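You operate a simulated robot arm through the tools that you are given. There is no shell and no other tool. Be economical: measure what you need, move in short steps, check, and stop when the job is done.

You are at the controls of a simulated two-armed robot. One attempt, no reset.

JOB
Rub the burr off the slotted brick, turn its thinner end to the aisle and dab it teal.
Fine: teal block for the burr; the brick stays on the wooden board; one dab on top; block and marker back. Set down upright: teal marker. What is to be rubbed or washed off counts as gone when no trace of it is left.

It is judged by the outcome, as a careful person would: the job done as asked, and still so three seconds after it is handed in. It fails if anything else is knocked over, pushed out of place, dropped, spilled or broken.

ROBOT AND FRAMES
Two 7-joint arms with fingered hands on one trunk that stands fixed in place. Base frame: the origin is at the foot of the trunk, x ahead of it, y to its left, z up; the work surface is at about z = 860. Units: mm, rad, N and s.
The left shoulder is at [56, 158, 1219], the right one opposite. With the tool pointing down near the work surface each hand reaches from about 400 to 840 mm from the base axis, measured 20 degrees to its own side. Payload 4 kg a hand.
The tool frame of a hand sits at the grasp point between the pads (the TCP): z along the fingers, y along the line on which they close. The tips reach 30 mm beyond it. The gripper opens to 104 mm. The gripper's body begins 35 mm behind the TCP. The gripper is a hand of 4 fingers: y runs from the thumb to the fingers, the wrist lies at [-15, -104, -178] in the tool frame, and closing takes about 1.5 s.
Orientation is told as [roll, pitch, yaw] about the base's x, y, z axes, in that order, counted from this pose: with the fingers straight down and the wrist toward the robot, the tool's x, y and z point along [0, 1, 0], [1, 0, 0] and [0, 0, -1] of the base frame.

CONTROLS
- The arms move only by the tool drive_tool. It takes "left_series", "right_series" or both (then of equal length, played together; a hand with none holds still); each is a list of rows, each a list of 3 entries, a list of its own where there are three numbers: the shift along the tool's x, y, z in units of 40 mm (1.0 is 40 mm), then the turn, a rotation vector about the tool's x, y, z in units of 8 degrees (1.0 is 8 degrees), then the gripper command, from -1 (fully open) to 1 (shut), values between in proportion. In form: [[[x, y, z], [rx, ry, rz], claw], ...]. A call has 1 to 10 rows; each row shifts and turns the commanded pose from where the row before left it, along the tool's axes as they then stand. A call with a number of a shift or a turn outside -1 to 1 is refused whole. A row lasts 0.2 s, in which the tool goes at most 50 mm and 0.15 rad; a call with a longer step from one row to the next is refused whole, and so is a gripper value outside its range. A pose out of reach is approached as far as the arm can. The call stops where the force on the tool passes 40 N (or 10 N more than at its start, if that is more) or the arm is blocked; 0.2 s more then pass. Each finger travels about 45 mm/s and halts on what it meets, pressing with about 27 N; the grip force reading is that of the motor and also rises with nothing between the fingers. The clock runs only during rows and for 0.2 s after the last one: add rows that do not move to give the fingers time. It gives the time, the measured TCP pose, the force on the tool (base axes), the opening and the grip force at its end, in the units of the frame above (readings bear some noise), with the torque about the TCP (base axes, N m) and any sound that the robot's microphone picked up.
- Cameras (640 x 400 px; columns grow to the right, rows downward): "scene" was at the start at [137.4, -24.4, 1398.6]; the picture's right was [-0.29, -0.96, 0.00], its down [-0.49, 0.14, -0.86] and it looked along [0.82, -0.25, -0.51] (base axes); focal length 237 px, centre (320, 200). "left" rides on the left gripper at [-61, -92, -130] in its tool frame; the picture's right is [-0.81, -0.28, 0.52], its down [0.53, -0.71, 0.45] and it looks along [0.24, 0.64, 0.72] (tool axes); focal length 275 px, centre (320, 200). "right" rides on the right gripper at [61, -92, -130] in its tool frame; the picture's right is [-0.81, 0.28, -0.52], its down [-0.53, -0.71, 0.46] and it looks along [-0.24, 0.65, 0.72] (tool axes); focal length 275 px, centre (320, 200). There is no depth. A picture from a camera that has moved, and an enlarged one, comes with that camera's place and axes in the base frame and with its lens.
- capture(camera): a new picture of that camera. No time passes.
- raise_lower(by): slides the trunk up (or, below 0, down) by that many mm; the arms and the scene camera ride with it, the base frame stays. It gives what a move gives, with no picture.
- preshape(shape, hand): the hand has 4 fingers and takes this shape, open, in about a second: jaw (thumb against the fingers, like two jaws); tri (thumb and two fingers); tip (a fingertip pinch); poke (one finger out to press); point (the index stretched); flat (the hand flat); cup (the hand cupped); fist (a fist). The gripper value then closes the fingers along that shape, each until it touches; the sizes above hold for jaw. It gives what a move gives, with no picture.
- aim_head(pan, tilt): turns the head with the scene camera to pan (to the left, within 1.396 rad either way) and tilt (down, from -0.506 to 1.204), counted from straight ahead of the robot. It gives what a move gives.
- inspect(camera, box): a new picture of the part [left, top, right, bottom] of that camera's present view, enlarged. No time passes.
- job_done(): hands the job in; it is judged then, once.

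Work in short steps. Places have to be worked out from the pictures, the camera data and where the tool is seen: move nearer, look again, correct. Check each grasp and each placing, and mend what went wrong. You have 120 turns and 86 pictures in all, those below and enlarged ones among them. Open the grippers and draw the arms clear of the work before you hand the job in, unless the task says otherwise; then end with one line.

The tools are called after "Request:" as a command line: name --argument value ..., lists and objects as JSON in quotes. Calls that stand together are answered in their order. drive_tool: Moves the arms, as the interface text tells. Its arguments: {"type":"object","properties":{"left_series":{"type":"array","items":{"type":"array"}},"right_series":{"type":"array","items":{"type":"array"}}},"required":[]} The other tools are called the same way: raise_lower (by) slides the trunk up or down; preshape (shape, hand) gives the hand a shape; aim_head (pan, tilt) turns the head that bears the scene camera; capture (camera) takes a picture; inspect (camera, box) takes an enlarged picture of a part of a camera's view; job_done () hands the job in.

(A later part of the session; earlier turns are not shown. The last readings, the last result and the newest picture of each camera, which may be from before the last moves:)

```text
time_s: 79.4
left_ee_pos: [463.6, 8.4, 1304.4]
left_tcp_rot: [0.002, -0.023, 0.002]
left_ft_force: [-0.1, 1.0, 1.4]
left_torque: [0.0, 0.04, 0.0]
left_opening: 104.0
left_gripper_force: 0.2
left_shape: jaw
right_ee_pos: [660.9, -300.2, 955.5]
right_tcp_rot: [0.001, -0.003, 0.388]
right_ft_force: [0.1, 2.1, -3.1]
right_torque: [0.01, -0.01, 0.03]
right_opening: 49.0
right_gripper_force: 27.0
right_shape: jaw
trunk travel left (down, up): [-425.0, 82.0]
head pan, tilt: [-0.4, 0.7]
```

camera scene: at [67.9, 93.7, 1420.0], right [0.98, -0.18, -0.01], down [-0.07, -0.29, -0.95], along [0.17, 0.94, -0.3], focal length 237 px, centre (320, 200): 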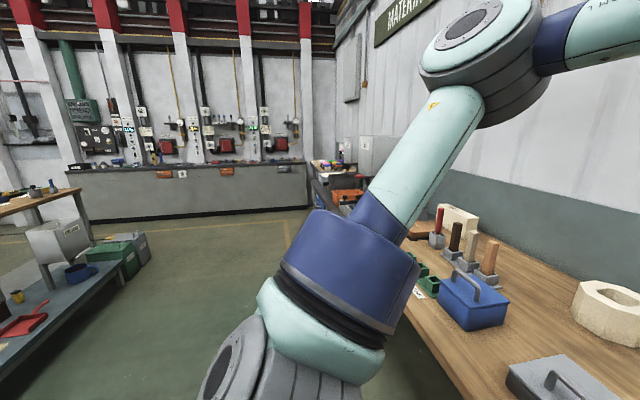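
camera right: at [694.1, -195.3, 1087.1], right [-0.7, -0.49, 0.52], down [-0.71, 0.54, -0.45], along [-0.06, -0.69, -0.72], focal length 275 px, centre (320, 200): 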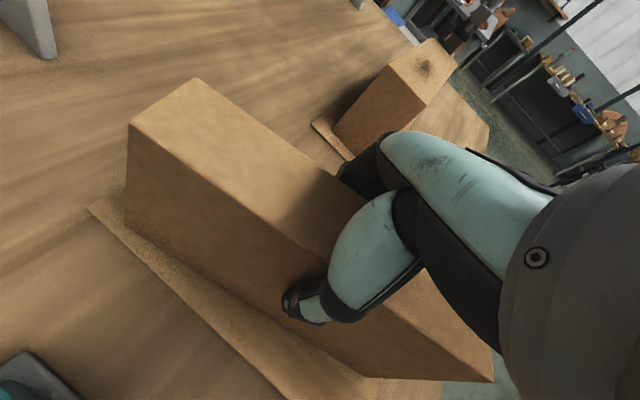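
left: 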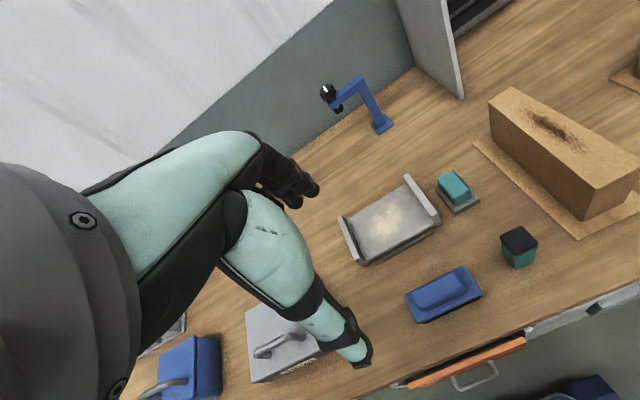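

No slot shows on this end either, so it may be underneath. This is still the burred, tapered brick I can reach, so I'll continue. Lowering fully and releasing.

Request:
drive_tool --right_series '[[[0, 0, 0.05], [0, 0, 0], 1], [[0, 0, 0], [0, 0, 0], 0.3], [[0, 0, 0], [0, 0, 0], -0.3], [[0, 0, 0], [0, 0, 0], -1], [[0, 0, 0], [0, 0, 0], -1], [[0, 0, 0], [0, 0, 0], -1], [[0, 0, 0], [0, 0, 0], -1], [[0, 0, 0], [0, 0, 0], -1]]'

Request:
drive_tool --right_series '[[[0, 0, -0.5], [0, 0, 0], -1], [[0, 0, -0.9], [0, 0, 0], -1], [[0, 0, -0.9], [0, 0, 0], -1], [[0, 0, -0.9], [0, 0, 0], -1], [[0, 0, 0], [0, 0, 1], -1], [[0, 0, 0], [0, 0, 1], -1], [[0, 0, 0], [0, 0, 1], -1], [[0, 0, 0], [0, 0, 1], -1], [[0, 0, 0], [0, 0, 1], -1], [[0, 0, 0], [0, 0, 1], -1]]'

Request:
capture --camera "right"

```text
time_s: 81.2
left_ee_pos: [461.6, 7.4, 1304.8]
left_tcp_rot: [0.002, -0.025, 0.002]
left_ft_force: [0.3, 0.5, 0.3]
left_torque: [-0.03, -0.03, 0.04]
left_opening: 104.0
left_gripper_force: 0.0
left_shape: jaw
right_ee_pos: [659.7, -300.4, 952.7]
right_tcp_rot: [0.002, 0.0, 0.385]
right_ft_force: [0.9, -0.1, 0.6]
right_torque: [0.02, 0.01, 0.04]
right_opening: 103.2
right_gripper_force: 0.1
right_shape: jaw
trunk travel left (down, up): [-425.0, 82.0]
head pan, tilt: [-0.4, 0.7]
```

```text
time_s: 83.4
left_ee_pos: [462.5, 9.8, 1303.6]
left_tcp_rot: [0.003, -0.024, 0.002]
left_ft_force: [-0.3, 0.1, -0.6]
left_torque: [0.0, -0.03, -0.01]
left_opening: 103.9
left_gripper_force: 0.0
left_shape: jaw
right_ee_pos: [660.4, -300.7, 1081.2]
right_tcp_rot: [-0.002, 0.0, -0.453]
right_ft_force: [-0.2, -0.4, -0.2]
right_torque: [0.01, 0.02, 0.01]
right_opening: 103.6
right_gripper_force: 0.0
right_shape: jaw
trunk travel left (down, up): [-425.0, 82.0]
head pan, tilt: [-0.4, 0.7]
```

```text
28 pictures are left
camera right: at [604.3, -204.7, 1209.9], right [-0.11, -0.85, 0.52], down [-0.88, -0.17, -0.45], along [0.47, -0.5, -0.72], focal length 275 px, centre (320, 200)
```

right: 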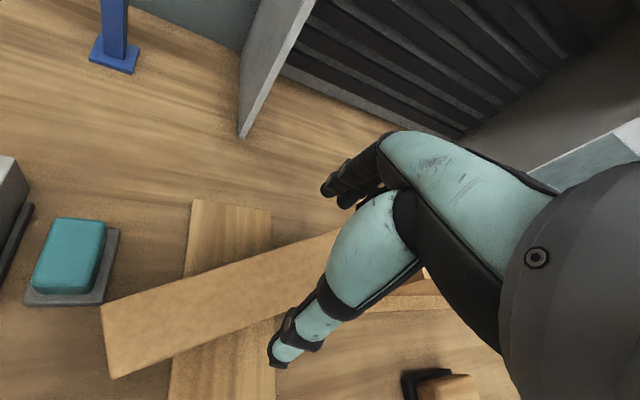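

The brick rests across the board at about 112°. The second grip (yaw -158°) would be just out of reach here, so I'll regrip as before and slide the brick about 45 mm toward the robot, still over the board.

Request:
drive_tool --right_series '[[[0, 0, 0], [0, 0, -1], -1], [[0, 0, 0], [0, 0, -1], -1], [[0, 0, 0], [0, 0, -1], -1], [[0, 0, 0], [0, 0, -1], -1], [[0, 0, 0], [0, 0, -1], -1], [[0, 0, 0.7], [0, 0, -1], -1], [[0, 0, 0.9], [0, 0, 0], -1], [[0, 0, 0.9], [0, 0, 0], -1], [[0, 0, 0.7], [0, 0, 0], -1], [[0, 0, 0], [0, 0, 0], -1]]'

Request:
drive_tool --right_series '[[[0, 0, 0], [0, 0, 0], 0], [[0, 0, 0], [0, 0, 0], 0.3], [[0, 0, 0], [0, 0, 0], 0.6], [[0, 0, 0], [0, 0, 0], 1], [[0, 0, 0], [0, 0, 0], 1], [[0, 0, 0], [0, 0, 0], 1], [[0, 0, 0], [0, 0, 0], 1], [[0, 0, 0], [0, 0, 0], 1], [[0, 0, -0.06], [0, 0, 0], 1], [[0, 0, -0.06], [0, 0, 0], 1]]'

```text
time_s: 85.6
left_ee_pos: [462.8, 7.5, 1305.1]
left_tcp_rot: [0.002, -0.025, 0.002]
left_ft_force: [1.0, -0.4, 0.0]
left_torque: [0.01, -0.01, 0.0]
left_opening: 104.1
left_gripper_force: 0.0
left_shape: jaw
right_ee_pos: [659.9, -299.4, 952.0]
right_tcp_rot: [0.0, 0.0, 0.385]
right_ft_force: [0.5, -0.9, -0.3]
right_torque: [0.0, 0.01, -0.04]
right_opening: 103.8
right_gripper_force: 0.0
right_shape: jaw
trunk travel left (down, up): [-425.0, 82.0]
head pan, tilt: [-0.4, 0.7]
```

```text
time_s: 87.8
left_ee_pos: [463.8, 7.4, 1305.0]
left_tcp_rot: [0.002, -0.024, 0.002]
left_ft_force: [0.3, -0.5, 0.3]
left_torque: [-0.01, 0.02, 0.04]
left_opening: 104.0
left_gripper_force: 0.0
left_shape: jaw
right_ee_pos: [661.4, -301.2, 954.5]
right_tcp_rot: [0.002, 0.006, 0.387]
right_ft_force: [0.2, -0.1, -10.7]
right_torque: [0.08, 0.01, 0.01]
right_opening: 49.1
right_gripper_force: 26.7
right_shape: jaw
trunk travel left (down, up): [-425.0, 82.0]
head pan, tilt: [-0.4, 0.7]
```

Request:
drive_tool --right_series '[[[0, 0, -0.04], [0, 0, 0], 1], [[0.145, -0.355, 0], [0, 0, -0.1], 1], [[0.145, -0.355, 0], [0, 0, -0.1], 1], [[0.145, -0.355, 0], [0, 0, -0.1], 1], [[0, 0, 0], [0, 0, 0], 1], [[0, 0, 0.06], [0, 0, 0], 1], [[0, 0, 0.06], [0, 0, 0], 1], [[0, 0, 0.03], [0, 0, 0], 1], [[0, 0, 0], [0, 0, 0], 1]]'

Request:
inspect --camera "scene" --box '[270, 120, 430, 240]'

```text
time_s: 89.8
left_ee_pos: [462.9, 7.8, 1304.9]
left_tcp_rot: [0.001, -0.024, 0.001]
left_ft_force: [-0.2, 0.6, -0.2]
left_torque: [-0.01, 0.0, 0.02]
left_opening: 104.1
left_gripper_force: 0.1
left_shape: jaw
right_ee_pos: [614.7, -301.7, 951.2]
right_tcp_rot: [0.001, 0.0, 0.426]
right_ft_force: [1.1, 1.1, -3.3]
right_torque: [0.0, -0.02, 0.03]
right_opening: 49.2
right_gripper_force: 26.8
right_shape: jaw
trunk travel left (down, up): [-425.0, 82.0]
head pan, tilt: [-0.4, 0.7]
```

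```text
3.33 times, centred on (350, 180) of scene
camera zoom: at [129.7, -31.1, 1383.1], right [-0.39, -0.92, 0.01], down [-0.6, 0.25, -0.76], along [0.7, -0.3, -0.65], focal length 790 px, centre (220, 267)
```

zoom: 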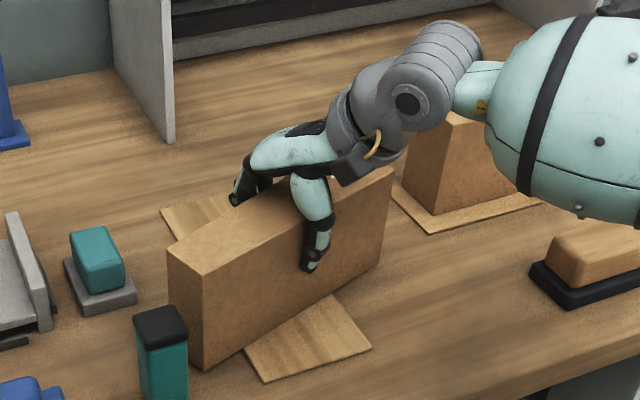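

Released position is centre (615,-302) at about 114°. Opening, rising, and swinging the hand to yaw ≈ -155.6°.

Request:
drive_tool --right_series '[[[0, 0, 0.04], [0, 0, 0], 1], [[0, 0, 0], [0, 0, 0], 0.3], [[0, 0, 0], [0, 0, 0], -0.3], [[0, 0, 0], [0, 0, 0], -1], [[0, 0, 0], [0, 0, 0], -1], [[0, 0, 0], [0, 0, 0], -1], [[0, 0, 0], [0, 0, 0], -1], [[0, 0, 0], [0, 0, 0], -1]]'

Request:
drive_tool --right_series '[[[0, 0, -0.5], [0, 0, 0], -1], [[0, 0, -0.9], [0, 0, 0], -1], [[0, 0, -0.9], [0, 0, 0], -1], [[0, 0, -0.9], [0, 0, 0], -1], [[0, 0, 0], [0, 0, 1], -1], [[0, 0, 0], [0, 0, 1], -1], [[0, 0, 0], [0, 0, 1], -1], [[0, 0, 0], [0, 0, 1], -1], [[0, 0, 0], [0, 0, 1], -1], [[0, 0, 0], [0, 0, 1], -1]]'

Request:
drive_tool --right_series '[[[0, 0, 0], [0, 0, 1], -1], [[0, 0, 0], [0, 0, 1], -1], [[0, 0, 0], [0, 0, 1], -1], [[0, 0, 0], [0, 0, 1], -1], [[0, 0, 0], [0, 0, 1], -1], [[0, 0, 0], [0, 0, 1], -1], [[0, 0, 0], [0, 0, 1], -1], [[0, 0, 0], [0, 0, 1], -1], [[0, 0, 0], [0, 0, 1], -1], [[0, 0, 0], [0, 0, 1], -1]]'

Request:
drive_tool --right_series '[[[0, 0, 0], [0, 0, 1], -1], [[0, 0, 0], [0, 0, 1], -1], [[0, 0, 0], [0, 0, 1], -1], [[0, 0, 0], [0, 0, 1], -1], [[0, 0, 0], [0, 0, 1], -1], [[0, 0, 0], [0, 0, 1], -1], [[0, 0, 0], [0, 0, 0.5], -1], [[0, 0, 0], [0, 0, 0], -1]]'

Request:
capture --camera "right"

```text
time_s: 91.6
left_ee_pos: [461.3, 7.0, 1304.8]
left_tcp_rot: [0.002, -0.027, -0.001]
left_ft_force: [-0.9, -0.2, 0.5]
left_torque: [0.0, -0.03, -0.01]
left_opening: 104.2
left_gripper_force: 0.0
left_shape: jaw
right_ee_pos: [613.5, -301.4, 950.2]
right_tcp_rot: [0.001, -0.001, 0.428]
right_ft_force: [0.6, 0.5, 0.0]
right_torque: [-0.01, -0.02, -0.01]
right_opening: 103.7
right_gripper_force: 0.1
right_shape: jaw
trunk travel left (down, up): [-425.0, 82.0]
head pan, tilt: [-0.4, 0.7]
```

```text
time_s: 93.8
left_ee_pos: [462.7, 8.7, 1305.1]
left_tcp_rot: [0.003, -0.024, 0.001]
left_ft_force: [-0.3, -1.0, -0.2]
left_torque: [0.0, 0.0, 0.01]
left_opening: 104.1
left_gripper_force: 0.1
left_shape: jaw
right_ee_pos: [614.8, -301.6, 1079.9]
right_tcp_rot: [0.001, 0.0, -0.414]
right_ft_force: [-0.4, 0.4, -0.9]
right_torque: [0.0, 0.03, -0.01]
right_opening: 104.0
right_gripper_force: 0.2
right_shape: jaw
trunk travel left (down, up): [-425.0, 82.0]
head pan, tilt: [-0.4, 0.7]
```

```text
time_s: 96.0
left_ee_pos: [461.9, 8.6, 1304.1]
left_tcp_rot: [0.002, -0.024, 0.002]
left_ft_force: [-0.1, -0.2, 0.7]
left_torque: [0.01, 0.0, -0.03]
left_opening: 104.0
left_gripper_force: 0.2
left_shape: jaw
right_ee_pos: [615.0, -301.7, 1079.8]
right_tcp_rot: [0.002, 0.001, -1.81]
right_ft_force: [0.4, 0.2, -0.2]
right_torque: [0.02, 0.0, 0.02]
right_opening: 103.7
right_gripper_force: 0.0
right_shape: jaw
trunk travel left (down, up): [-425.0, 82.0]
head pan, tilt: [-0.4, 0.7]
```

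```text
time_s: 97.5
left_ee_pos: [445.0, 7.6, 1312.7]
left_tcp_rot: [0.004, -0.042, 0.0]
left_ft_force: [-0.1, 0.3, -0.1]
left_torque: [0.02, 0.0, 0.02]
left_opening: 104.1
left_gripper_force: 0.2
left_shape: jaw
right_ee_pos: [603.1, -299.6, 1088.8]
right_tcp_rot: [0.006, 0.021, -2.67]
right_ft_force: [-0.6, -0.4, -0.3]
right_torque: [0.01, -0.03, -0.02]
right_opening: 104.0
right_gripper_force: 0.0
right_shape: jaw
right hand out of reach, approached as far as the arm can: row 6, 7
trunk travel left (down, up): [-425.0, 82.0]
head pan, tilt: [-0.4, 0.7]
stopped in row 7 (right hand): the arm was blocked; the commanded pose is now the measured one
```

```text
26 pictures are left
camera right: at [709.5, -313.1, 1221.2], right [-0.62, 0.6, 0.51], down [0.4, 0.8, -0.44], along [-0.67, -0.07, -0.74], focal length 275 px, centre (320, 200)
```

right: 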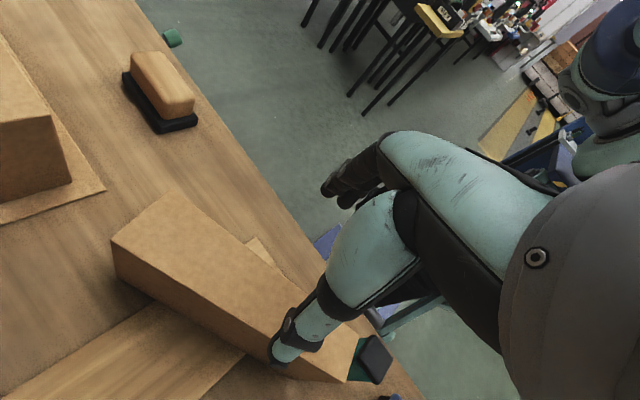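

Reach is just short at the centre. I'll shift the grip about 35 mm toward the thin end, to (600,-270), and finish the yaw there.

Request:
drive_tool --right_series '[[[-0.35, -0.14, 0], [0, 0, 0], -1], [[-0.35, -0.14, 0], [0, 0, 0], -1], [[0, 0, 0], [-0.15, -0.04, 0.34], -1], [[0, 0, 0], [0, 0, 0], -1]]'

```text
time_s: 97.8
left_ee_pos: [430.2, 8.2, 1317.0]
left_tcp_rot: [0.001, -0.055, 0.002]
left_ft_force: [-0.1, 0.3, -0.1]
left_torque: [0.02, -0.01, 0.02]
left_opening: 103.8
left_gripper_force: 0.1
left_shape: jaw
right_ee_pos: [593.2, -292.9, 1097.2]
right_tcp_rot: [0.011, 0.031, -2.668]
right_ft_force: [0.4, 0.0, -0.4]
right_torque: [-0.03, -0.03, -0.02]
right_opening: 104.0
right_gripper_force: 0.0
right_shape: jaw
trunk travel left (down, up): [-425.0, 82.0]
head pan, tilt: [-0.4, 0.7]
stopped in row 1 (right hand): the arm was blocked; the commanded pose is now the measured one
```

Something blocks the arm, and the left hand drifts too. I'll look at the arms.

Request:
capture --camera "scene"

Request:
capture --camera "left"

```text
25 pictures are left
camera scene: at [129.6, -30.4, 1383.1], right [-0.39, -0.92, 0.01], down [-0.6, 0.25, -0.76], along [0.7, -0.3, -0.65], focal length 237 px, centre (320, 200)
```

scene: 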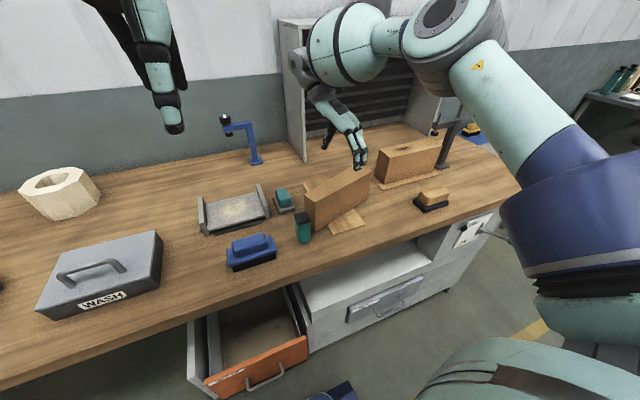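

```text
24 pictures are left
camera left: at [329.9, -53.3, 1441.0], right [-0.25, -0.81, -0.53], down [-0.69, 0.53, -0.49], along [0.68, 0.25, -0.69], focal length 275 px, centre (320, 200)
```

left: 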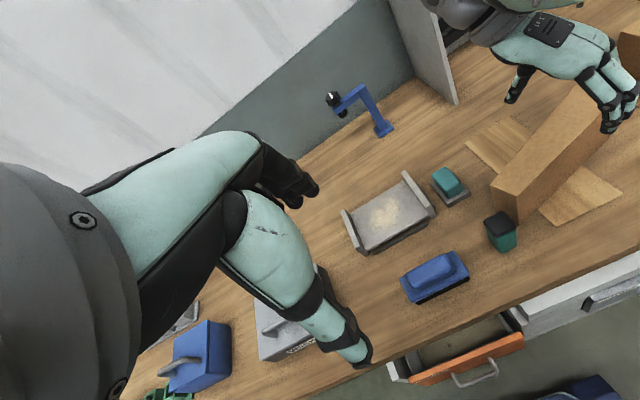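

Nothing touches; the arm is near full stretch, which explains the jerk. I'll retry in smaller steps, moving first toward the robot.

Request:
drive_tool --right_series '[[[0, 0, 0], [0, 0, 0], -1], [[-0.2, 0, 0], [0, 0, 0], -1], [[-0.2, 0, 0], [0, 0, 0], -1], [[-0.2, 0, 0], [0, 0, 0], -1], [[0, 0, 0.2], [-0.1, -0.03, 0.1], -1], [[0, 0, 0.2], [-0.1, -0.03, 0.12], -1], [[0, 0, 0], [0, 0, 0.12], -1], [[0, 0, 0], [0, 0, 0], -1]]'

```text
time_s: 99.6
left_ee_pos: [428.9, 6.7, 1316.0]
left_tcp_rot: [0.004, -0.051, 0.001]
left_ft_force: [0.6, -0.1, 0.6]
left_torque: [0.0, 0.01, -0.01]
left_opening: 103.9
left_gripper_force: 0.0
left_shape: jaw
right_ee_pos: [581.7, -271.0, 1079.9]
right_tcp_rot: [0.0, 0.003, -2.716]
right_ft_force: [-0.5, 0.2, 0.1]
right_torque: [0.01, 0.04, 0.01]
right_opening: 103.7
right_gripper_force: 0.0
right_shape: jaw
trunk travel left (down, up): [-425.0, 82.0]
head pan, tilt: [-0.4, 0.7]
```

Now at yaw -155.6°, 17 mm off the brick's axis. Shifting across and looking down.

Request:
drive_tool --right_series '[[[0, -0.22, 0], [0, 0, 0], -1], [[0, -0.22, 0], [0, 0, 0], -1], [[0, 0, 0.5], [0, 0, 0], -1], [[0, 0, 0], [0, 0, 0], -1]]'

Request:
capture --camera "right"

Request:
inspect --camera "scene" --box '[260, 110, 420, 250]'

```text
time_s: 100.6
left_ee_pos: [429.1, 7.6, 1316.6]
left_tcp_rot: [0.002, -0.054, 0.001]
left_ft_force: [-0.8, -0.5, -0.2]
left_torque: [-0.01, -0.03, -0.02]
left_opening: 104.0
left_gripper_force: 0.1
left_shape: jaw
right_ee_pos: [599.3, -264.6, 1059.1]
right_tcp_rot: [0.001, 0.003, -2.716]
right_ft_force: [0.1, -0.1, -0.6]
right_torque: [-0.02, -0.04, 0.0]
right_opening: 104.1
right_gripper_force: 0.0
right_shape: jaw
trunk travel left (down, up): [-425.0, 82.0]
head pan, tilt: [-0.4, 0.7]
```

```text
23 pictures are left
camera right: at [707.3, -281.6, 1189.7], right [-0.59, 0.62, 0.52], down [0.43, 0.78, -0.45], along [-0.69, -0.04, -0.73], focal length 275 px, centre (320, 200)
```

right: 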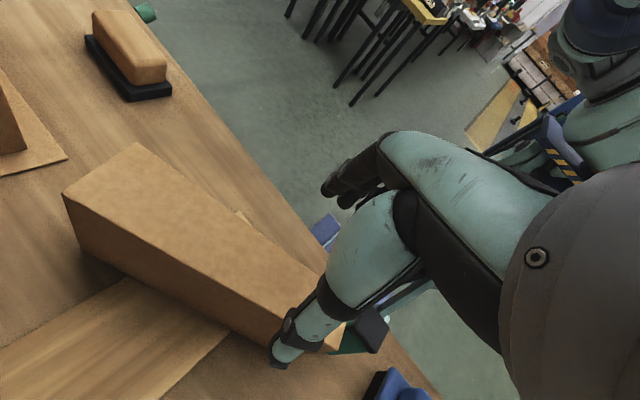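

```text
2.86 times, centred on (340, 180) of scene
camera zoom: at [129.2, -31.0, 1383.1], right [-0.39, -0.92, 0.01], down [-0.6, 0.25, -0.76], along [0.7, -0.3, -0.65], focal length 677 px, centre (263, 257)
```

zoom: 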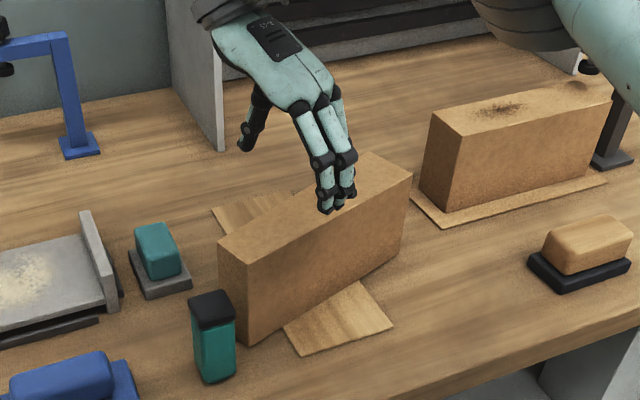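

Aligned. Descending to z≈953.

Request:
drive_tool --right_series '[[[0, 0, 0.8], [0, 0, 0], -1], [[0, 0, 0.8], [0, 0, 0], -1], [[0, 0, 0.6], [0, 0, 0], -1], [[0, 0, 0.4], [0, 0, 0], -1], [[0, 0, 0], [0, 0, 0], -1]]'

Request:
inspect --camera "scene" --box '[260, 110, 420, 250]'

```text
time_s: 101.5
left_ee_pos: [410.8, 7.7, 1322.5]
left_tcp_rot: [0.004, -0.066, 0.003]
left_ft_force: [-0.8, -0.8, -0.4]
left_torque: [0.01, 0.04, 0.01]
left_opening: 104.3
left_gripper_force: 0.1
left_shape: jaw
right_ee_pos: [589.7, -266.0, 978.3]
right_tcp_rot: [0.002, 0.017, -2.717]
right_ft_force: [-0.6, -0.1, -0.4]
right_torque: [0.02, -0.01, 0.02]
right_opening: 104.0
right_gripper_force: 0.1
right_shape: jaw
trunk travel left (down, up): [-425.0, 82.0]
head pan, tilt: [-0.4, 0.7]
stopped in row 4 (right hand): the arm was blocked; the commanded pose is now the measured one
```

```text
2.86 times, centred on (340, 180) of scene
camera zoom: at [127.8, -31.6, 1383.3], right [-0.39, -0.92, 0.0], down [-0.6, 0.25, -0.76], along [0.7, -0.3, -0.65], focal length 677 px, centre (263, 257)
```

zoom: 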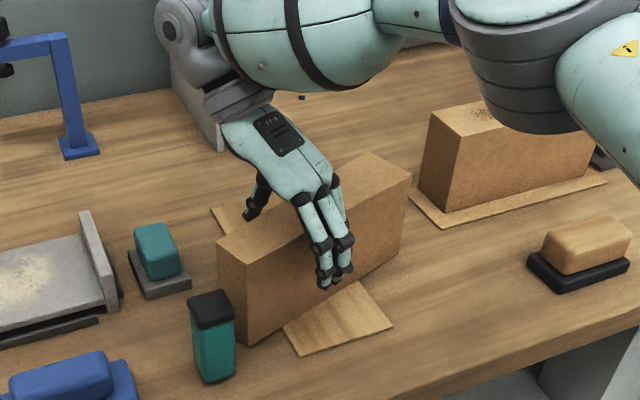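

Stopped at z=978 and 8 mm off the axis; the fingertips already overlap the brick by about 28 mm. Trying a small correction across, then a bit lower.

Request:
drive_tool --right_series '[[[0, 0, 0], [-0.12, 0, 0], -1], [[-0.15, -0.1, 0], [0, 0, 0], -1], [[-0.15, -0.1, 0], [0, 0, 0], -1], [[-0.1, 0, 0.1], [0, 0, 0], -1], [[0, 0, 0.1], [0, 0, 0], -1], [[0, 0, 0.1], [0, 0, 0], -1], [[0, 0, 0], [0, 0, 0], -1]]'

```text
time_s: 103.1
left_ee_pos: [413.3, 8.5, 1322.1]
left_tcp_rot: [0.003, -0.065, 0.001]
left_ft_force: [-0.8, -0.1, 0.3]
left_torque: [0.0, 0.0, 0.0]
left_opening: 104.1
left_gripper_force: 0.1
left_shape: jaw
right_ee_pos: [594.0, -247.0, 964.2]
right_tcp_rot: [0.002, -0.003, -2.717]
right_ft_force: [0.5, 0.1, 0.1]
right_torque: [-0.02, 0.06, -0.01]
right_opening: 103.8
right_gripper_force: 0.1
right_shape: jaw
trunk travel left (down, up): [-425.0, 82.0]
head pan, tilt: [-0.4, 0.7]
```

Good: at (594,-247,964), level and within 4 mm of the brick's axis. Closing.

Request:
drive_tool --right_series '[[[0, 0, 0], [0, 0, 0], 0], [[0, 0, 0], [0, 0, 0], 0.3], [[0, 0, 0], [0, 0, 0], 0.6], [[0, 0, 0], [0, 0, 0], 1], [[0, 0, 0], [0, 0, 0], 1], [[0, 0, 0], [0, 0, 0], 1], [[0, 0, 0], [0, 0, 0], 1], [[0, 0, 0], [0, 0, 0], 1], [[0, 0, 0], [0, 0, 0], 1]]'

Request:
inspect --camera "scene" --box '[260, 110, 420, 250]'

```text
time_s: 105.1
left_ee_pos: [414.2, 7.4, 1321.5]
left_tcp_rot: [0.004, -0.067, 0.002]
left_ft_force: [-0.5, -0.3, 0.9]
left_torque: [0.05, 0.04, 0.05]
left_opening: 103.7
left_gripper_force: 0.0
left_shape: jaw
right_ee_pos: [593.8, -248.3, 964.3]
right_tcp_rot: [0.004, -0.004, -2.718]
right_ft_force: [-1.0, 0.7, 0.4]
right_torque: [0.04, 0.0, 0.07]
right_opening: 44.6
right_gripper_force: 26.9
right_shape: jaw
trunk travel left (down, up): [-425.0, 82.0]
head pan, tilt: [-0.4, 0.7]
```

```text
2.86 times, centred on (340, 180) of scene
camera zoom: at [129.3, -31.0, 1383.1], right [-0.39, -0.92, 0.01], down [-0.6, 0.25, -0.76], along [0.7, -0.3, -0.65], focal length 677 px, centre (263, 257)
```

zoom: 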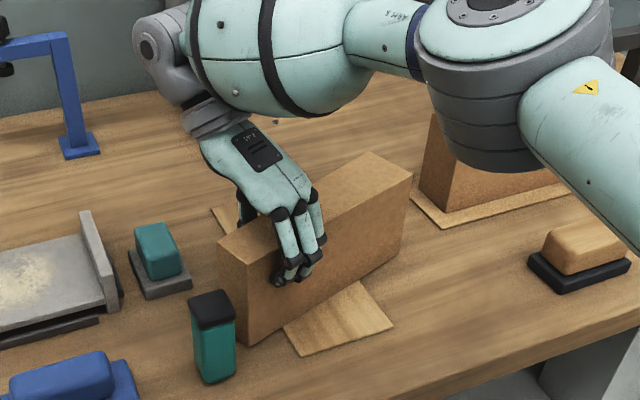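

Gripped at 44.6 mm. I'll turn the brick counter-clockwise in small steps, easing its centre back from x=615 to 660 — first half now.

Request:
drive_tool --right_series '[[[0, 0, -0.05], [0, 0, 0], 1], [[0.046, 0.053, 0], [0, 0, -0.683], 1], [[0.054, 0.057, 0], [0, 0, -0.683], 1], [[0.061, 0.061, 0], [0, 0, -0.683], 1], [[0.068, 0.067, 0], [0, 0, -0.683], 1], [[0.075, 0.073, 0], [0, 0, -0.683], 1], [[0.081, 0.08, 0], [0, 0, -0.683], 1], [[0, 0, 0], [0, 0, 0], 1]]'

Request:
inspect --camera "scene" --box '[260, 110, 420, 250]'

```text
time_s: 106.9
left_ee_pos: [412.9, 7.7, 1322.4]
left_tcp_rot: [0.003, -0.063, 0.001]
left_ft_force: [-0.2, -0.3, -0.4]
left_torque: [0.02, 0.01, 0.01]
left_opening: 104.0
left_gripper_force: 0.0
left_shape: jaw
right_ee_pos: [590.5, -269.2, 967.9]
right_tcp_rot: [0.001, -0.006, -2.143]
right_ft_force: [-1.1, -1.0, 1.0]
right_torque: [0.03, 0.02, -0.21]
right_opening: 44.2
right_gripper_force: 27.1
right_shape: jaw
trunk travel left (down, up): [-425.0, 82.0]
head pan, tilt: [-0.4, 0.7]
```

```text
2.86 times, centred on (340, 180) of scene
camera zoom: at [129.8, -31.4, 1383.0], right [-0.39, -0.92, 0.01], down [-0.6, 0.25, -0.76], along [0.7, -0.3, -0.65], focal length 677 px, centre (263, 257)
```

zoom: 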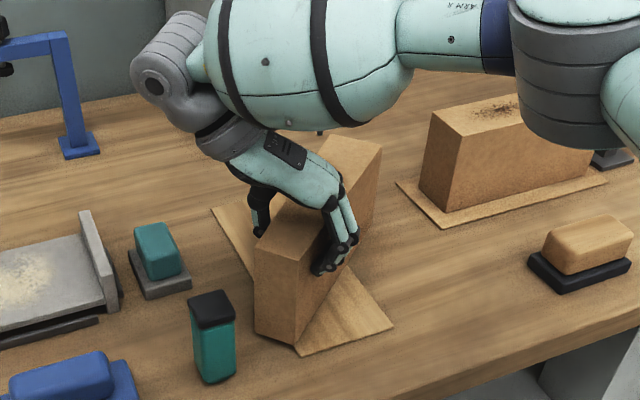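

The brick is following and the board hasn't moved. Second half now.

Request:
drive_tool --right_series '[[[0.086, 0.087, 0], [0, 0, -0.683], 1], [[0.091, 0.095, 0], [0, 0, -0.683], 1], [[0.094, 0.103, 0], [0, 0, -0.683], 1], [[0.097, 0.112, 0], [0, 0, -0.683], 1], [[0.099, 0.12, 0], [0, 0, -0.683], 1], [[0.101, 0.129, 0], [0, 0, -0.683], 1], [[0, 0, 0], [0, 0, 0], 1]]'

Request:
inspect --camera "scene" --box '[260, 110, 420, 250]'

Request:
capture --camera "right"

```text
time_s: 108.5
left_ee_pos: [413.1, 7.1, 1321.8]
left_tcp_rot: [0.004, -0.065, 0.001]
left_ft_force: [0.3, -0.4, -0.1]
left_torque: [0.02, 0.01, 0.02]
left_opening: 103.8
left_gripper_force: 0.0
left_shape: jaw
right_ee_pos: [602.1, -301.2, 966.7]
right_tcp_rot: [0.0, -0.004, -1.573]
right_ft_force: [-1.9, -1.7, -0.4]
right_torque: [-0.07, 0.04, -0.25]
right_opening: 43.9
right_gripper_force: 27.6
right_shape: jaw
trunk travel left (down, up): [-425.0, 82.0]
head pan, tilt: [-0.4, 0.7]
```

```text
2.86 times, centred on (340, 180) of scene
camera zoom: at [129.8, -31.4, 1383.0], right [-0.39, -0.92, 0.01], down [-0.6, 0.25, -0.76], along [0.7, -0.3, -0.65], focal length 677 px, centre (263, 257)
```

zoom: 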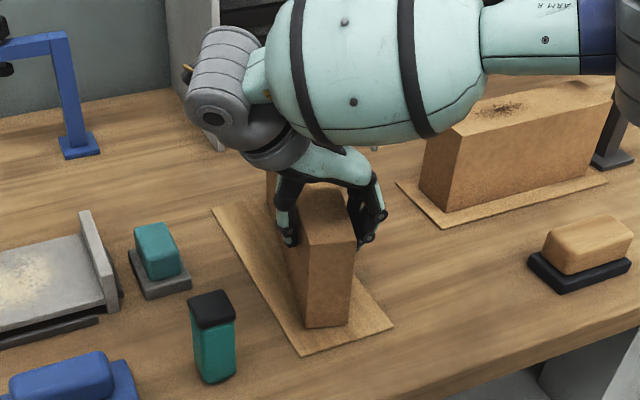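

```text
17 pictures are left
camera right: at [661.9, -208.1, 1095.6], right [-0.81, -0.27, 0.52], down [-0.53, 0.71, -0.46], along [-0.24, -0.65, -0.72], focal length 275 px, centre (320, 200)
```

right: 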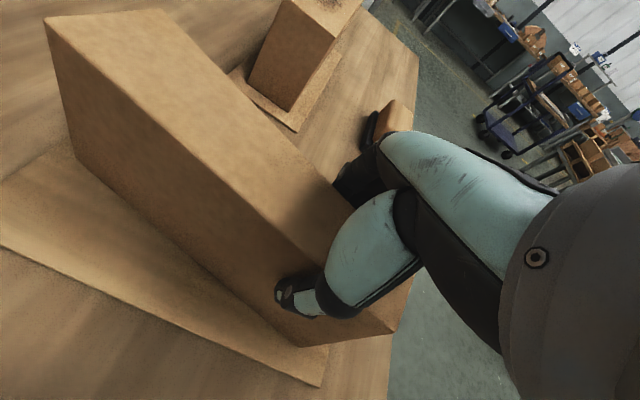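

The brick lagged in the grip and still sits roughly 13° short. I'll lower, release, rise for a clear view, then regrip at the centre.

Request:
drive_tool --right_series '[[[0, 0, 0.07], [0, 0, 0], 1], [[0, 0, 0], [0, 0, 0], 0.3], [[0, 0, 0], [0, 0, 0], -0.3], [[0, 0, 0], [0, 0, 0], -1], [[0, 0, 0], [0, 0, 0], -1], [[0, 0, 0], [0, 0, 0], -1], [[0, 0, 0], [0, 0, 0], -1], [[0, 0, 0], [0, 0, 0], -1]]'

Request:
drive_tool --right_series '[[[0, 0, -0.5], [0, 0, 0], -1], [[0, 0, -0.9], [0, 0, 0], -1], [[0, 0, -0.9], [0, 0, 0], -1], [[0, 0, -0.9], [0, 0, 0], -1], [[0, -0.9, -0.6], [0, 0, 0], -1], [[0.5, -0.9, -0.3], [0, 0, 0], -1], [[0.5, 0, 0], [0, 0, 0], -1], [[0, 0, 0], [0, 0, 0], -1]]'

Request:
capture --camera "right"

```text
time_s: 110.3
left_ee_pos: [412.9, 7.0, 1321.9]
left_tcp_rot: [0.004, -0.067, 0.002]
left_ft_force: [-0.7, 0.5, 0.4]
left_torque: [-0.01, 0.01, 0.02]
left_opening: 103.9
left_gripper_force: 0.1
left_shape: jaw
right_ee_pos: [600.4, -301.3, 964.9]
right_tcp_rot: [-0.001, -0.005, -1.575]
right_ft_force: [-0.2, 0.3, -1.0]
right_torque: [-0.01, 0.0, -0.01]
right_opening: 103.3
right_gripper_force: 0.1
right_shape: jaw
trunk travel left (down, up): [-425.0, 82.0]
head pan, tilt: [-0.4, 0.7]
```

```text
time_s: 112.1
left_ee_pos: [412.3, 8.0, 1322.6]
left_tcp_rot: [0.003, -0.067, 0.002]
left_ft_force: [-0.2, -0.1, 0.4]
left_torque: [-0.04, 0.03, -0.04]
left_opening: 104.2
left_gripper_force: 0.0
left_shape: jaw
right_ee_pos: [640.0, -227.2, 1128.1]
right_tcp_rot: [0.001, -0.007, -1.573]
right_ft_force: [-0.5, 1.3, 0.2]
right_torque: [0.02, 0.01, 0.03]
right_opening: 103.8
right_gripper_force: 0.1
right_shape: jaw
trunk travel left (down, up): [-425.0, 82.0]
head pan, tilt: [-0.4, 0.7]
```

```text
16 pictures are left
camera right: at [701.8, -134.4, 1256.5], right [-0.81, -0.27, 0.52], down [-0.53, 0.71, -0.46], along [-0.24, -0.65, -0.72], focal length 275 px, centre (320, 200)
```

right: 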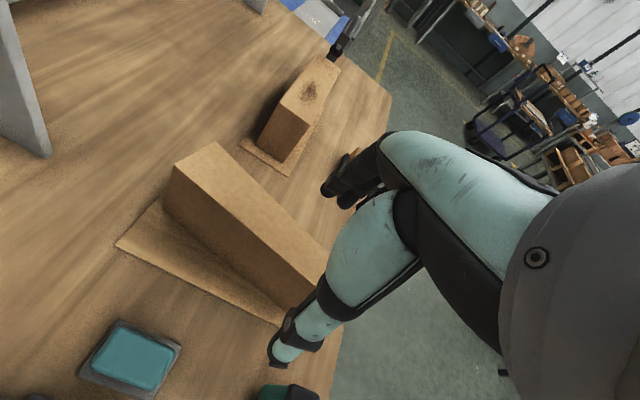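

Measured: the brick's axis is at about 166.5°, its centre near (660,-313). Moving over it with yaw -103.5°.

Request:
drive_tool --right_series '[[[0.17, 0.72, 0], [0, 0, 0], -1], [[0.17, 0.72, 0], [0, 0, 0], -1], [[0.17, 0.72, 0], [0, 0, 0], -1], [[0, 0, 0], [-0.05, 0, 0.84], -1], [[0, 0, 0], [0, 0, 0.83], -1], [[0, 0, 0.9], [0, 0, 0], -1], [[0, 0, 0.9], [0, 0, 0], -1], [[0, 0, 0], [0, 0, 0], -1]]'

Request:
capture --camera "right"

```text
time_s: 113.9
left_ee_pos: [412.5, 8.8, 1321.4]
left_tcp_rot: [0.003, -0.068, 0.0]
left_ft_force: [0.0, -0.6, -0.4]
left_torque: [0.0, 0.03, 0.03]
left_opening: 104.0
left_gripper_force: 0.2
left_shape: jaw
right_ee_pos: [661.6, -313.9, 1058.7]
right_tcp_rot: [0.003, -0.015, -1.806]
right_ft_force: [0.0, 0.6, -1.1]
right_torque: [0.02, -0.01, -0.04]
right_opening: 103.5
right_gripper_force: 0.0
right_shape: jaw
trunk travel left (down, up): [-425.0, 82.0]
head pan, tilt: [-0.4, 0.7]
```

```text
15 pictures are left
camera right: at [743.0, -236.0, 1187.5], right [-0.85, -0.07, 0.52], down [-0.35, 0.81, -0.47], along [-0.39, -0.58, -0.72], focal length 275 px, centre (320, 200)
```

right: 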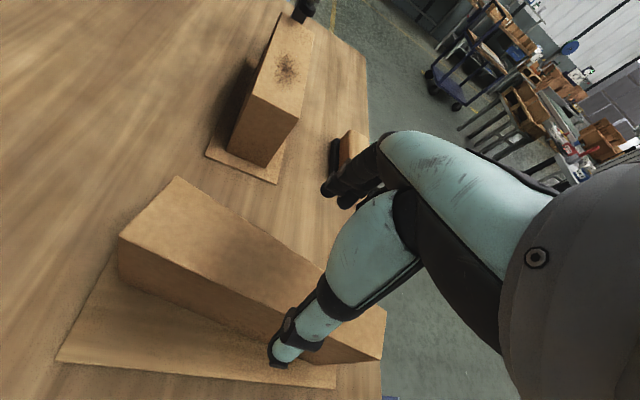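

Consistent with centre (660,-316) and axis 166.6°. Descending and closing.

Request:
drive_tool --right_series '[[[0, 0.05, 0.8], [0.1, 0, 0], -1], [[0, 0, 0.8], [0, 0, 0], -1], [[0, 0, 0.6], [0, 0, 0], -1], [[0, 0, 0.4], [0, 0, 0], -1], [[0, 0, 0], [0, 0, 0], -1]]'

Request:
drive_tool --right_series '[[[0, 0, 0], [0, 0, 0], 0], [[0, 0, 0], [0, 0, 0], 0.3], [[0, 0, 0], [0, 0, 0], 0.6], [[0, 0, 0], [0, 0, 0], 1], [[0, 0, 0], [0, 0, 0], 1], [[0, 0, 0], [0, 0, 0], 1], [[0, 0, 0], [0, 0, 0], 1], [[0, 0, 0], [0, 0, 0], 1], [[0, 0, -0.07], [0, 0, 0], 1], [[0, 0, -0.07], [0, 0, 0], 1]]'

```text
time_s: 115.1
left_ee_pos: [413.6, 7.6, 1320.3]
left_tcp_rot: [0.006, -0.068, 0.001]
left_ft_force: [-0.7, -1.2, -0.5]
left_torque: [-0.01, 0.0, 0.01]
left_opening: 103.9
left_gripper_force: 0.1
left_shape: jaw
right_ee_pos: [663.6, -316.5, 951.9]
right_tcp_rot: [0.004, 0.0, -1.807]
right_ft_force: [0.0, -0.2, -0.9]
right_torque: [-0.01, 0.04, 0.01]
right_opening: 103.9
right_gripper_force: 0.2
right_shape: jaw
trunk travel left (down, up): [-425.0, 82.0]
head pan, tilt: [-0.4, 0.7]
```

```text
time_s: 117.3
left_ee_pos: [413.1, 9.0, 1321.4]
left_tcp_rot: [0.004, -0.063, 0.002]
left_ft_force: [-0.4, -0.9, 0.4]
left_torque: [0.02, -0.01, 0.01]
left_opening: 104.1
left_gripper_force: 0.0
left_shape: jaw
right_ee_pos: [664.5, -317.1, 957.3]
right_tcp_rot: [0.001, 0.002, -1.808]
right_ft_force: [0.0, -0.2, -9.8]
right_torque: [-0.01, 0.06, 0.0]
right_opening: 49.1
right_gripper_force: 26.7
right_shape: jaw
trunk travel left (down, up): [-425.0, 82.0]
head pan, tilt: [-0.4, 0.7]
```

Lifted cleanly. Turning the last 13.5° and shifting y back to -301.

Request:
drive_tool --right_series '[[[0, 0, 0], [0, 0, -0.57], 1], [[0, 0, 0], [0, 0, -0.57], 1], [[0, 0, 0], [0, 0, -0.57], 1], [[-0.05, -0.2, 0], [0, 0, 0], 1], [[0, -0.2, 0], [0, 0, 0], 1], [[0, 0, 0], [0, 0, 0], 1]]'

Request:
capture --camera "right"

```text
time_s: 118.7
left_ee_pos: [414.4, 7.6, 1321.0]
left_tcp_rot: [0.003, -0.064, 0.002]
left_ft_force: [-0.1, 0.0, 0.6]
left_torque: [0.02, 0.0, 0.0]
left_opening: 104.0
left_gripper_force: 0.2
left_shape: jaw
right_ee_pos: [661.5, -303.5, 956.9]
right_tcp_rot: [0.002, 0.001, -1.568]
right_ft_force: [-0.2, -0.3, -10.1]
right_torque: [-0.02, 0.03, 0.02]
right_opening: 49.1
right_gripper_force: 27.2
right_shape: jaw
trunk travel left (down, up): [-425.0, 82.0]
head pan, tilt: [-0.4, 0.7]
```

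```text
14 pictures are left
camera right: at [720.5, -209.4, 1086.3], right [-0.81, -0.28, 0.52], down [-0.53, 0.71, -0.46], along [-0.24, -0.64, -0.73], focal length 275 px, centre (320, 200)
```

right: 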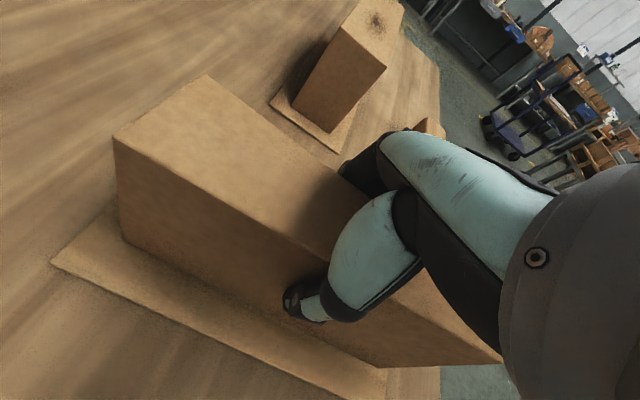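

Brick is now parallel to the board with the thin end toward the robot. Lowering, releasing and rising.

Request:
drive_tool --right_series '[[[0, -0.04, 0.06], [0, 0, 0], 1], [[0, 0, 0.05], [0, 0, 0], 1], [[0, 0, 0.04], [0, 0, 0], 1], [[0, 0, 0], [0, 0, 0], 1]]'

Request:
drive_tool --right_series '[[[0, 0, 0], [0, 0, 0], 0.3], [[0, 0, 0], [0, 0, 0], -0.3], [[0, 0, 0], [0, 0, 0], -1], [[0, 0, 0], [0, 0, 0], -1], [[0, 0, 0], [0, 0, 0], -1], [[0, 0, 0], [0, 0, 0], -1], [[0, 0, 0], [0, 0, 0], -1]]'

Request:
drive_tool --right_series '[[[0, 0, -0.5], [0, 0, 0], -1], [[0, 0, -0.9], [0, 0, 0], -1], [[0, 0, -0.9], [0, 0, 0], -1], [[0, 0, -0.9], [0, 0, 0], -1], [[0, 0, -0.8], [0, 0, -1], -1], [[0, 0, 0], [0, 0, -1], -1], [[0, 0, 0], [0, 0, -1], -1], [[0, 0, 0], [0, 0, -1], -1], [[0, 0, 0], [0, 0, -1], -1], [[0, 0, 0], [0, 0, -1], -1]]'

```text
time_s: 119.7
left_ee_pos: [413.8, 7.6, 1321.7]
left_tcp_rot: [0.006, -0.066, 0.003]
left_ft_force: [-0.2, 0.3, 1.2]
left_torque: [-0.01, 0.02, 0.0]
left_opening: 104.0
left_gripper_force: 0.1
left_shape: jaw
right_ee_pos: [660.6, -300.0, 952.0]
right_tcp_rot: [0.003, 0.001, -1.568]
right_ft_force: [-0.2, -1.4, -0.3]
right_torque: [0.0, 0.0, -0.02]
right_opening: 49.4
right_gripper_force: 27.0
right_shape: jaw
trunk travel left (down, up): [-425.0, 82.0]
head pan, tilt: [-0.4, 0.7]
```

```text
time_s: 121.3
left_ee_pos: [413.4, 8.1, 1321.8]
left_tcp_rot: [0.004, -0.066, 0.001]
left_ft_force: [-0.5, -0.1, 0.2]
left_torque: [-0.05, -0.01, 0.01]
left_opening: 104.0
left_gripper_force: 0.0
left_shape: jaw
right_ee_pos: [659.4, -299.6, 951.9]
right_tcp_rot: [0.003, 0.0, -1.567]
right_ft_force: [0.0, 0.3, -0.4]
right_torque: [-0.02, 0.0, -0.02]
right_opening: 103.4
right_gripper_force: 0.0
right_shape: jaw
trunk travel left (down, up): [-425.0, 82.0]
head pan, tilt: [-0.4, 0.7]
```

```text
time_s: 123.5
left_ee_pos: [412.9, 6.8, 1321.3]
left_tcp_rot: [0.004, -0.067, 0.001]
left_ft_force: [0.5, -0.2, -0.2]
left_torque: [0.0, -0.01, -0.01]
left_opening: 104.0
left_gripper_force: 0.1
left_shape: jaw
right_ee_pos: [658.7, -299.6, 1111.3]
right_tcp_rot: [0.002, -0.003, -0.728]
right_ft_force: [-0.1, -0.8, 0.2]
right_torque: [0.02, -0.02, 0.02]
right_opening: 103.7
right_gripper_force: 0.0
right_shape: jaw
trunk travel left (down, up): [-425.0, 82.0]
head pan, tilt: [-0.4, 0.7]
```

Brick placed. Now to the marker at about (539,-157): turning to yaw 0 and moving above it.

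Request:
drive_tool --right_series '[[[0, 0, 0], [0, 0, -0.9], -1], [[0, 0, 0], [0, 0, -0.9], -1], [[0, 0, 0], [0, 0, -0.9], -1], [[0, 0, 0], [0, 0, -0.9], -1], [[0, 0, 0], [0, 0, -0.9], -1], [[0, 0, 0], [0, 0, -0.7], -1], [[0.9, -0.75, 0], [0, 0, 0], -1], [[0.9, -0.75, 0], [0, 0, 0], -1], [[0.9, -0.75, 0.2], [0, 0, 0], -1], [[0.85, -0.75, 0.3], [0, 0, 0], -1]]'

Request:
capture --camera "right"

Request:
inspect --camera "scene" --box '[260, 110, 420, 250]'

```text
time_s: 125.7
left_ee_pos: [413.3, 8.3, 1322.1]
left_tcp_rot: [0.005, -0.066, 0.002]
left_ft_force: [-0.1, -0.1, -0.2]
left_torque: [0.0, 0.0, 0.0]
left_opening: 104.0
left_gripper_force: 0.0
left_shape: jaw
right_ee_pos: [537.1, -156.8, 1089.9]
right_tcp_rot: [-0.001, -0.003, -0.005]
right_ft_force: [0.1, 0.9, 0.4]
right_torque: [0.0, -0.03, -0.02]
right_opening: 103.8
right_gripper_force: 0.0
right_shape: jaw
trunk travel left (down, up): [-425.0, 82.0]
head pan, tilt: [-0.4, 0.7]
```

```text
13 pictures are left
camera right: at [443.9, -94.2, 1219.6], right [0.27, -0.81, 0.52], down [-0.71, -0.53, -0.46], along [0.65, -0.25, -0.72], focal length 275 px, centre (320, 200)
```

right: 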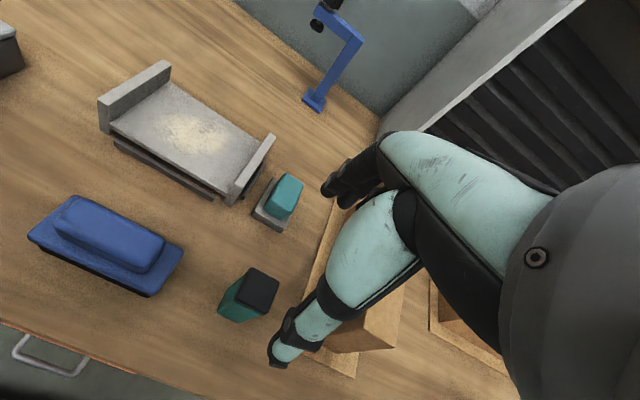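

```text
2.86 times, centred on (340, 180) of scene
camera zoom: at [128.8, -30.0, 1383.1], right [-0.39, -0.92, 0.01], down [-0.6, 0.25, -0.76], along [0.7, -0.3, -0.65], focal length 677 px, centre (263, 257)
```

zoom: 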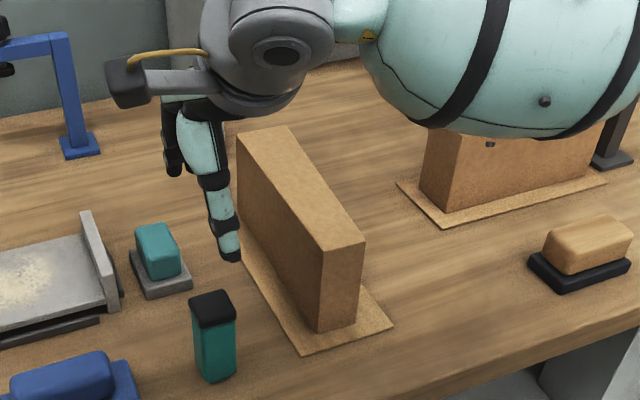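

Brick looks right. Marker confirmed at (539,-159). Descending around it to TCP z≈928.

Request:
drive_tool --right_series '[[[-0.05, 0.05, 0.9], [0, 0, 0], -1], [[0, 0, 0.9], [0, 0, 0], -1], [[0, 0, 0.9], [0, 0, 0], -1], [[0, 0, 0.9], [0, 0, 0], -1], [[0, 0, 0.42], [0, 0, 0], -1], [[0, 0, 0], [0, 0, 0], -1]]'

Request:
capture --camera "right"

```text
time_s: 127.1
left_ee_pos: [413.0, 6.7, 1321.1]
left_tcp_rot: [0.005, -0.066, 0.003]
left_ft_force: [-0.7, 0.4, 0.5]
left_torque: [0.0, 0.02, -0.03]
left_opening: 104.1
left_gripper_force: 0.1
left_shape: jaw
right_ee_pos: [540.4, -159.6, 930.3]
right_tcp_rot: [0.001, -0.003, -0.004]
right_ft_force: [0.4, 0.4, -0.1]
right_torque: [-0.02, 0.0, -0.04]
right_opening: 103.8
right_gripper_force: 0.0
right_shape: jaw
trunk travel left (down, up): [-425.0, 82.0]
head pan, tilt: [-0.4, 0.7]
```

```text
11 pictures are left
camera right: at [447.7, -97.6, 1060.3], right [0.27, -0.81, 0.52], down [-0.71, -0.53, -0.46], along [0.65, -0.25, -0.72], focal length 275 px, centre (320, 200)
```

right: 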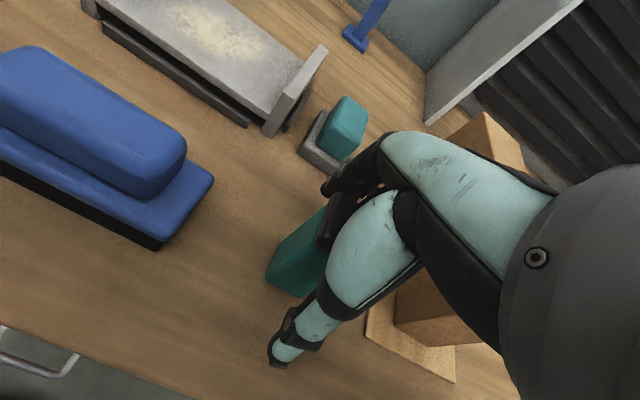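

The marker stands between thumb and fingers; closing, then lifting.

Request:
drive_tool --right_series '[[[0, 0, 0], [0, 0, 0], 0], [[0, 0, 0], [0, 0, 0], 0.3], [[0, 0, 0], [0, 0, 0], 0.6], [[0, 0, 0], [0, 0, 0], 1], [[0, 0, 0], [0, 0, 0], 1], [[0, 0, 0], [0, 0, 0], 1], [[0, 0, 0], [0, 0, 0], 1], [[0, 0, 0], [0, 0, 0], 1], [[0, 0, 0], [0, 0, 0], 1], [[0, 0, 0], [0, 0, 0], 1]]'

Request:
drive_tool --right_series '[[[0, 0, -0.5], [0, 0, 0], 1], [[0, 0, -0.9], [0, 0, 0], 1], [[0, 0, -0.9], [0, 0, 0], 1], [[0, 0, -0.9], [0, 0, 0], 1], [[0, 0, -0.9], [0, 0, 0], 1], [[0, 0, -0.9], [0, 0, 0], 1], [[0, 0, -0.9], [0, 0, 0], 1], [[0, 0, 0], [0, 0, 0], 1]]'

Request:
inspect --camera "scene" --box '[250, 60, 410, 240]'

```text
time_s: 129.3
left_ee_pos: [414.0, 8.9, 1321.7]
left_tcp_rot: [0.004, -0.066, 0.002]
left_ft_force: [-0.4, 0.9, -1.0]
left_torque: [-0.05, -0.02, -0.01]
left_opening: 103.9
left_gripper_force: 0.1
left_shape: jaw
right_ee_pos: [540.3, -160.5, 930.6]
right_tcp_rot: [-0.001, -0.003, -0.004]
right_ft_force: [0.5, 0.4, 0.3]
right_torque: [-0.02, 0.01, 0.01]
right_opening: 29.0
right_gripper_force: 26.9
right_shape: jaw
trunk travel left (down, up): [-425.0, 82.0]
head pan, tilt: [-0.4, 0.7]
```

```text
time_s: 131.1
left_ee_pos: [413.0, 8.0, 1321.7]
left_tcp_rot: [0.004, -0.063, 0.002]
left_ft_force: [-0.3, 0.0, -0.3]
left_torque: [0.0, 0.0, -0.01]
left_opening: 104.1
left_gripper_force: 0.0
left_shape: jaw
right_ee_pos: [539.8, -161.1, 1168.9]
right_tcp_rot: [0.001, -0.001, -0.004]
right_ft_force: [0.1, 0.1, -2.1]
right_torque: [0.01, 0.02, 0.0]
right_opening: 28.9
right_gripper_force: 27.6
right_shape: jaw
trunk travel left (down, up): [-425.0, 82.0]
head pan, tilt: [-0.4, 0.7]
```

```text
2.22 times, centred on (330, 150) of scene
camera zoom: at [129.3, -31.3, 1383.0], right [-0.39, -0.92, 0.01], down [-0.6, 0.25, -0.76], along [0.7, -0.3, -0.65], focal length 527 px, centre (298, 311)
```

zoom: 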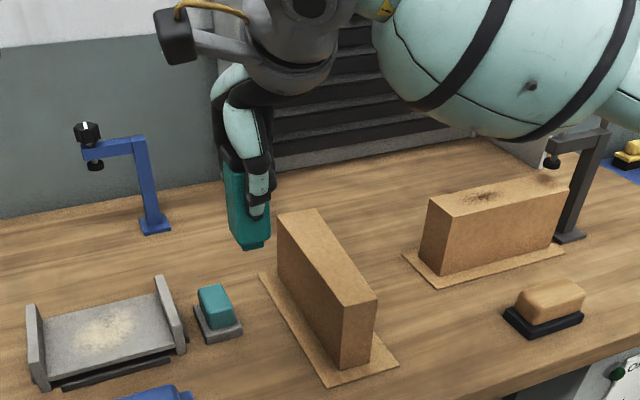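

The nib is the narrow teal foot at the bottom, 70 mm below the TCP, so a straight dab works. I'll move over the brick's centre and lower close to its top (contact expected at TCP z≈1047).

Request:
drive_tool --right_series '[[[-0.88, 0.75, 0], [0, 0, 0], 1], [[-0.88, 0.75, 0], [0, 0, 0], 1], [[-0.88, 0.75, 0], [0, 0, 0], 1], [[-0.88, 0.75, 0], [0, 0, 0], 1], [[0, 0, 0.9], [0, 0, 0], 1], [[0, 0, 0.9], [0, 0, 0], 1], [[0, 0, 0.8], [0, 0, 0], 1], [[0, 0, 0], [0, 0, 0], 1]]'

Request:
inspect --camera "scene" --box '[280, 80, 420, 220]'

```text
time_s: 132.9
left_ee_pos: [413.0, 7.7, 1320.9]
left_tcp_rot: [0.003, -0.067, 0.0]
left_ft_force: [0.6, -0.7, -0.2]
left_torque: [-0.01, 0.02, -0.02]
left_opening: 104.0
left_gripper_force: 0.1
left_shape: jaw
right_ee_pos: [661.1, -300.2, 1062.8]
right_tcp_rot: [0.001, -0.002, -0.004]
right_ft_force: [0.0, -0.1, -1.3]
right_torque: [0.02, 0.01, 0.01]
right_opening: 28.9
right_gripper_force: 27.0
right_shape: jaw
trunk travel left (down, up): [-425.0, 82.0]
head pan, tilt: [-0.4, 0.7]
```

```text
2.86 times, centred on (350, 150) of scene
camera zoom: at [129.1, -30.9, 1383.1], right [-0.39, -0.92, 0.01], down [-0.6, 0.25, -0.76], along [0.7, -0.3, -0.65], focal length 677 px, centre (234, 343)
```

zoom: 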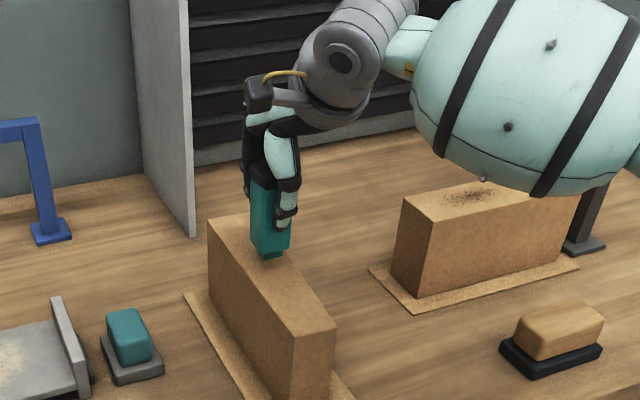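

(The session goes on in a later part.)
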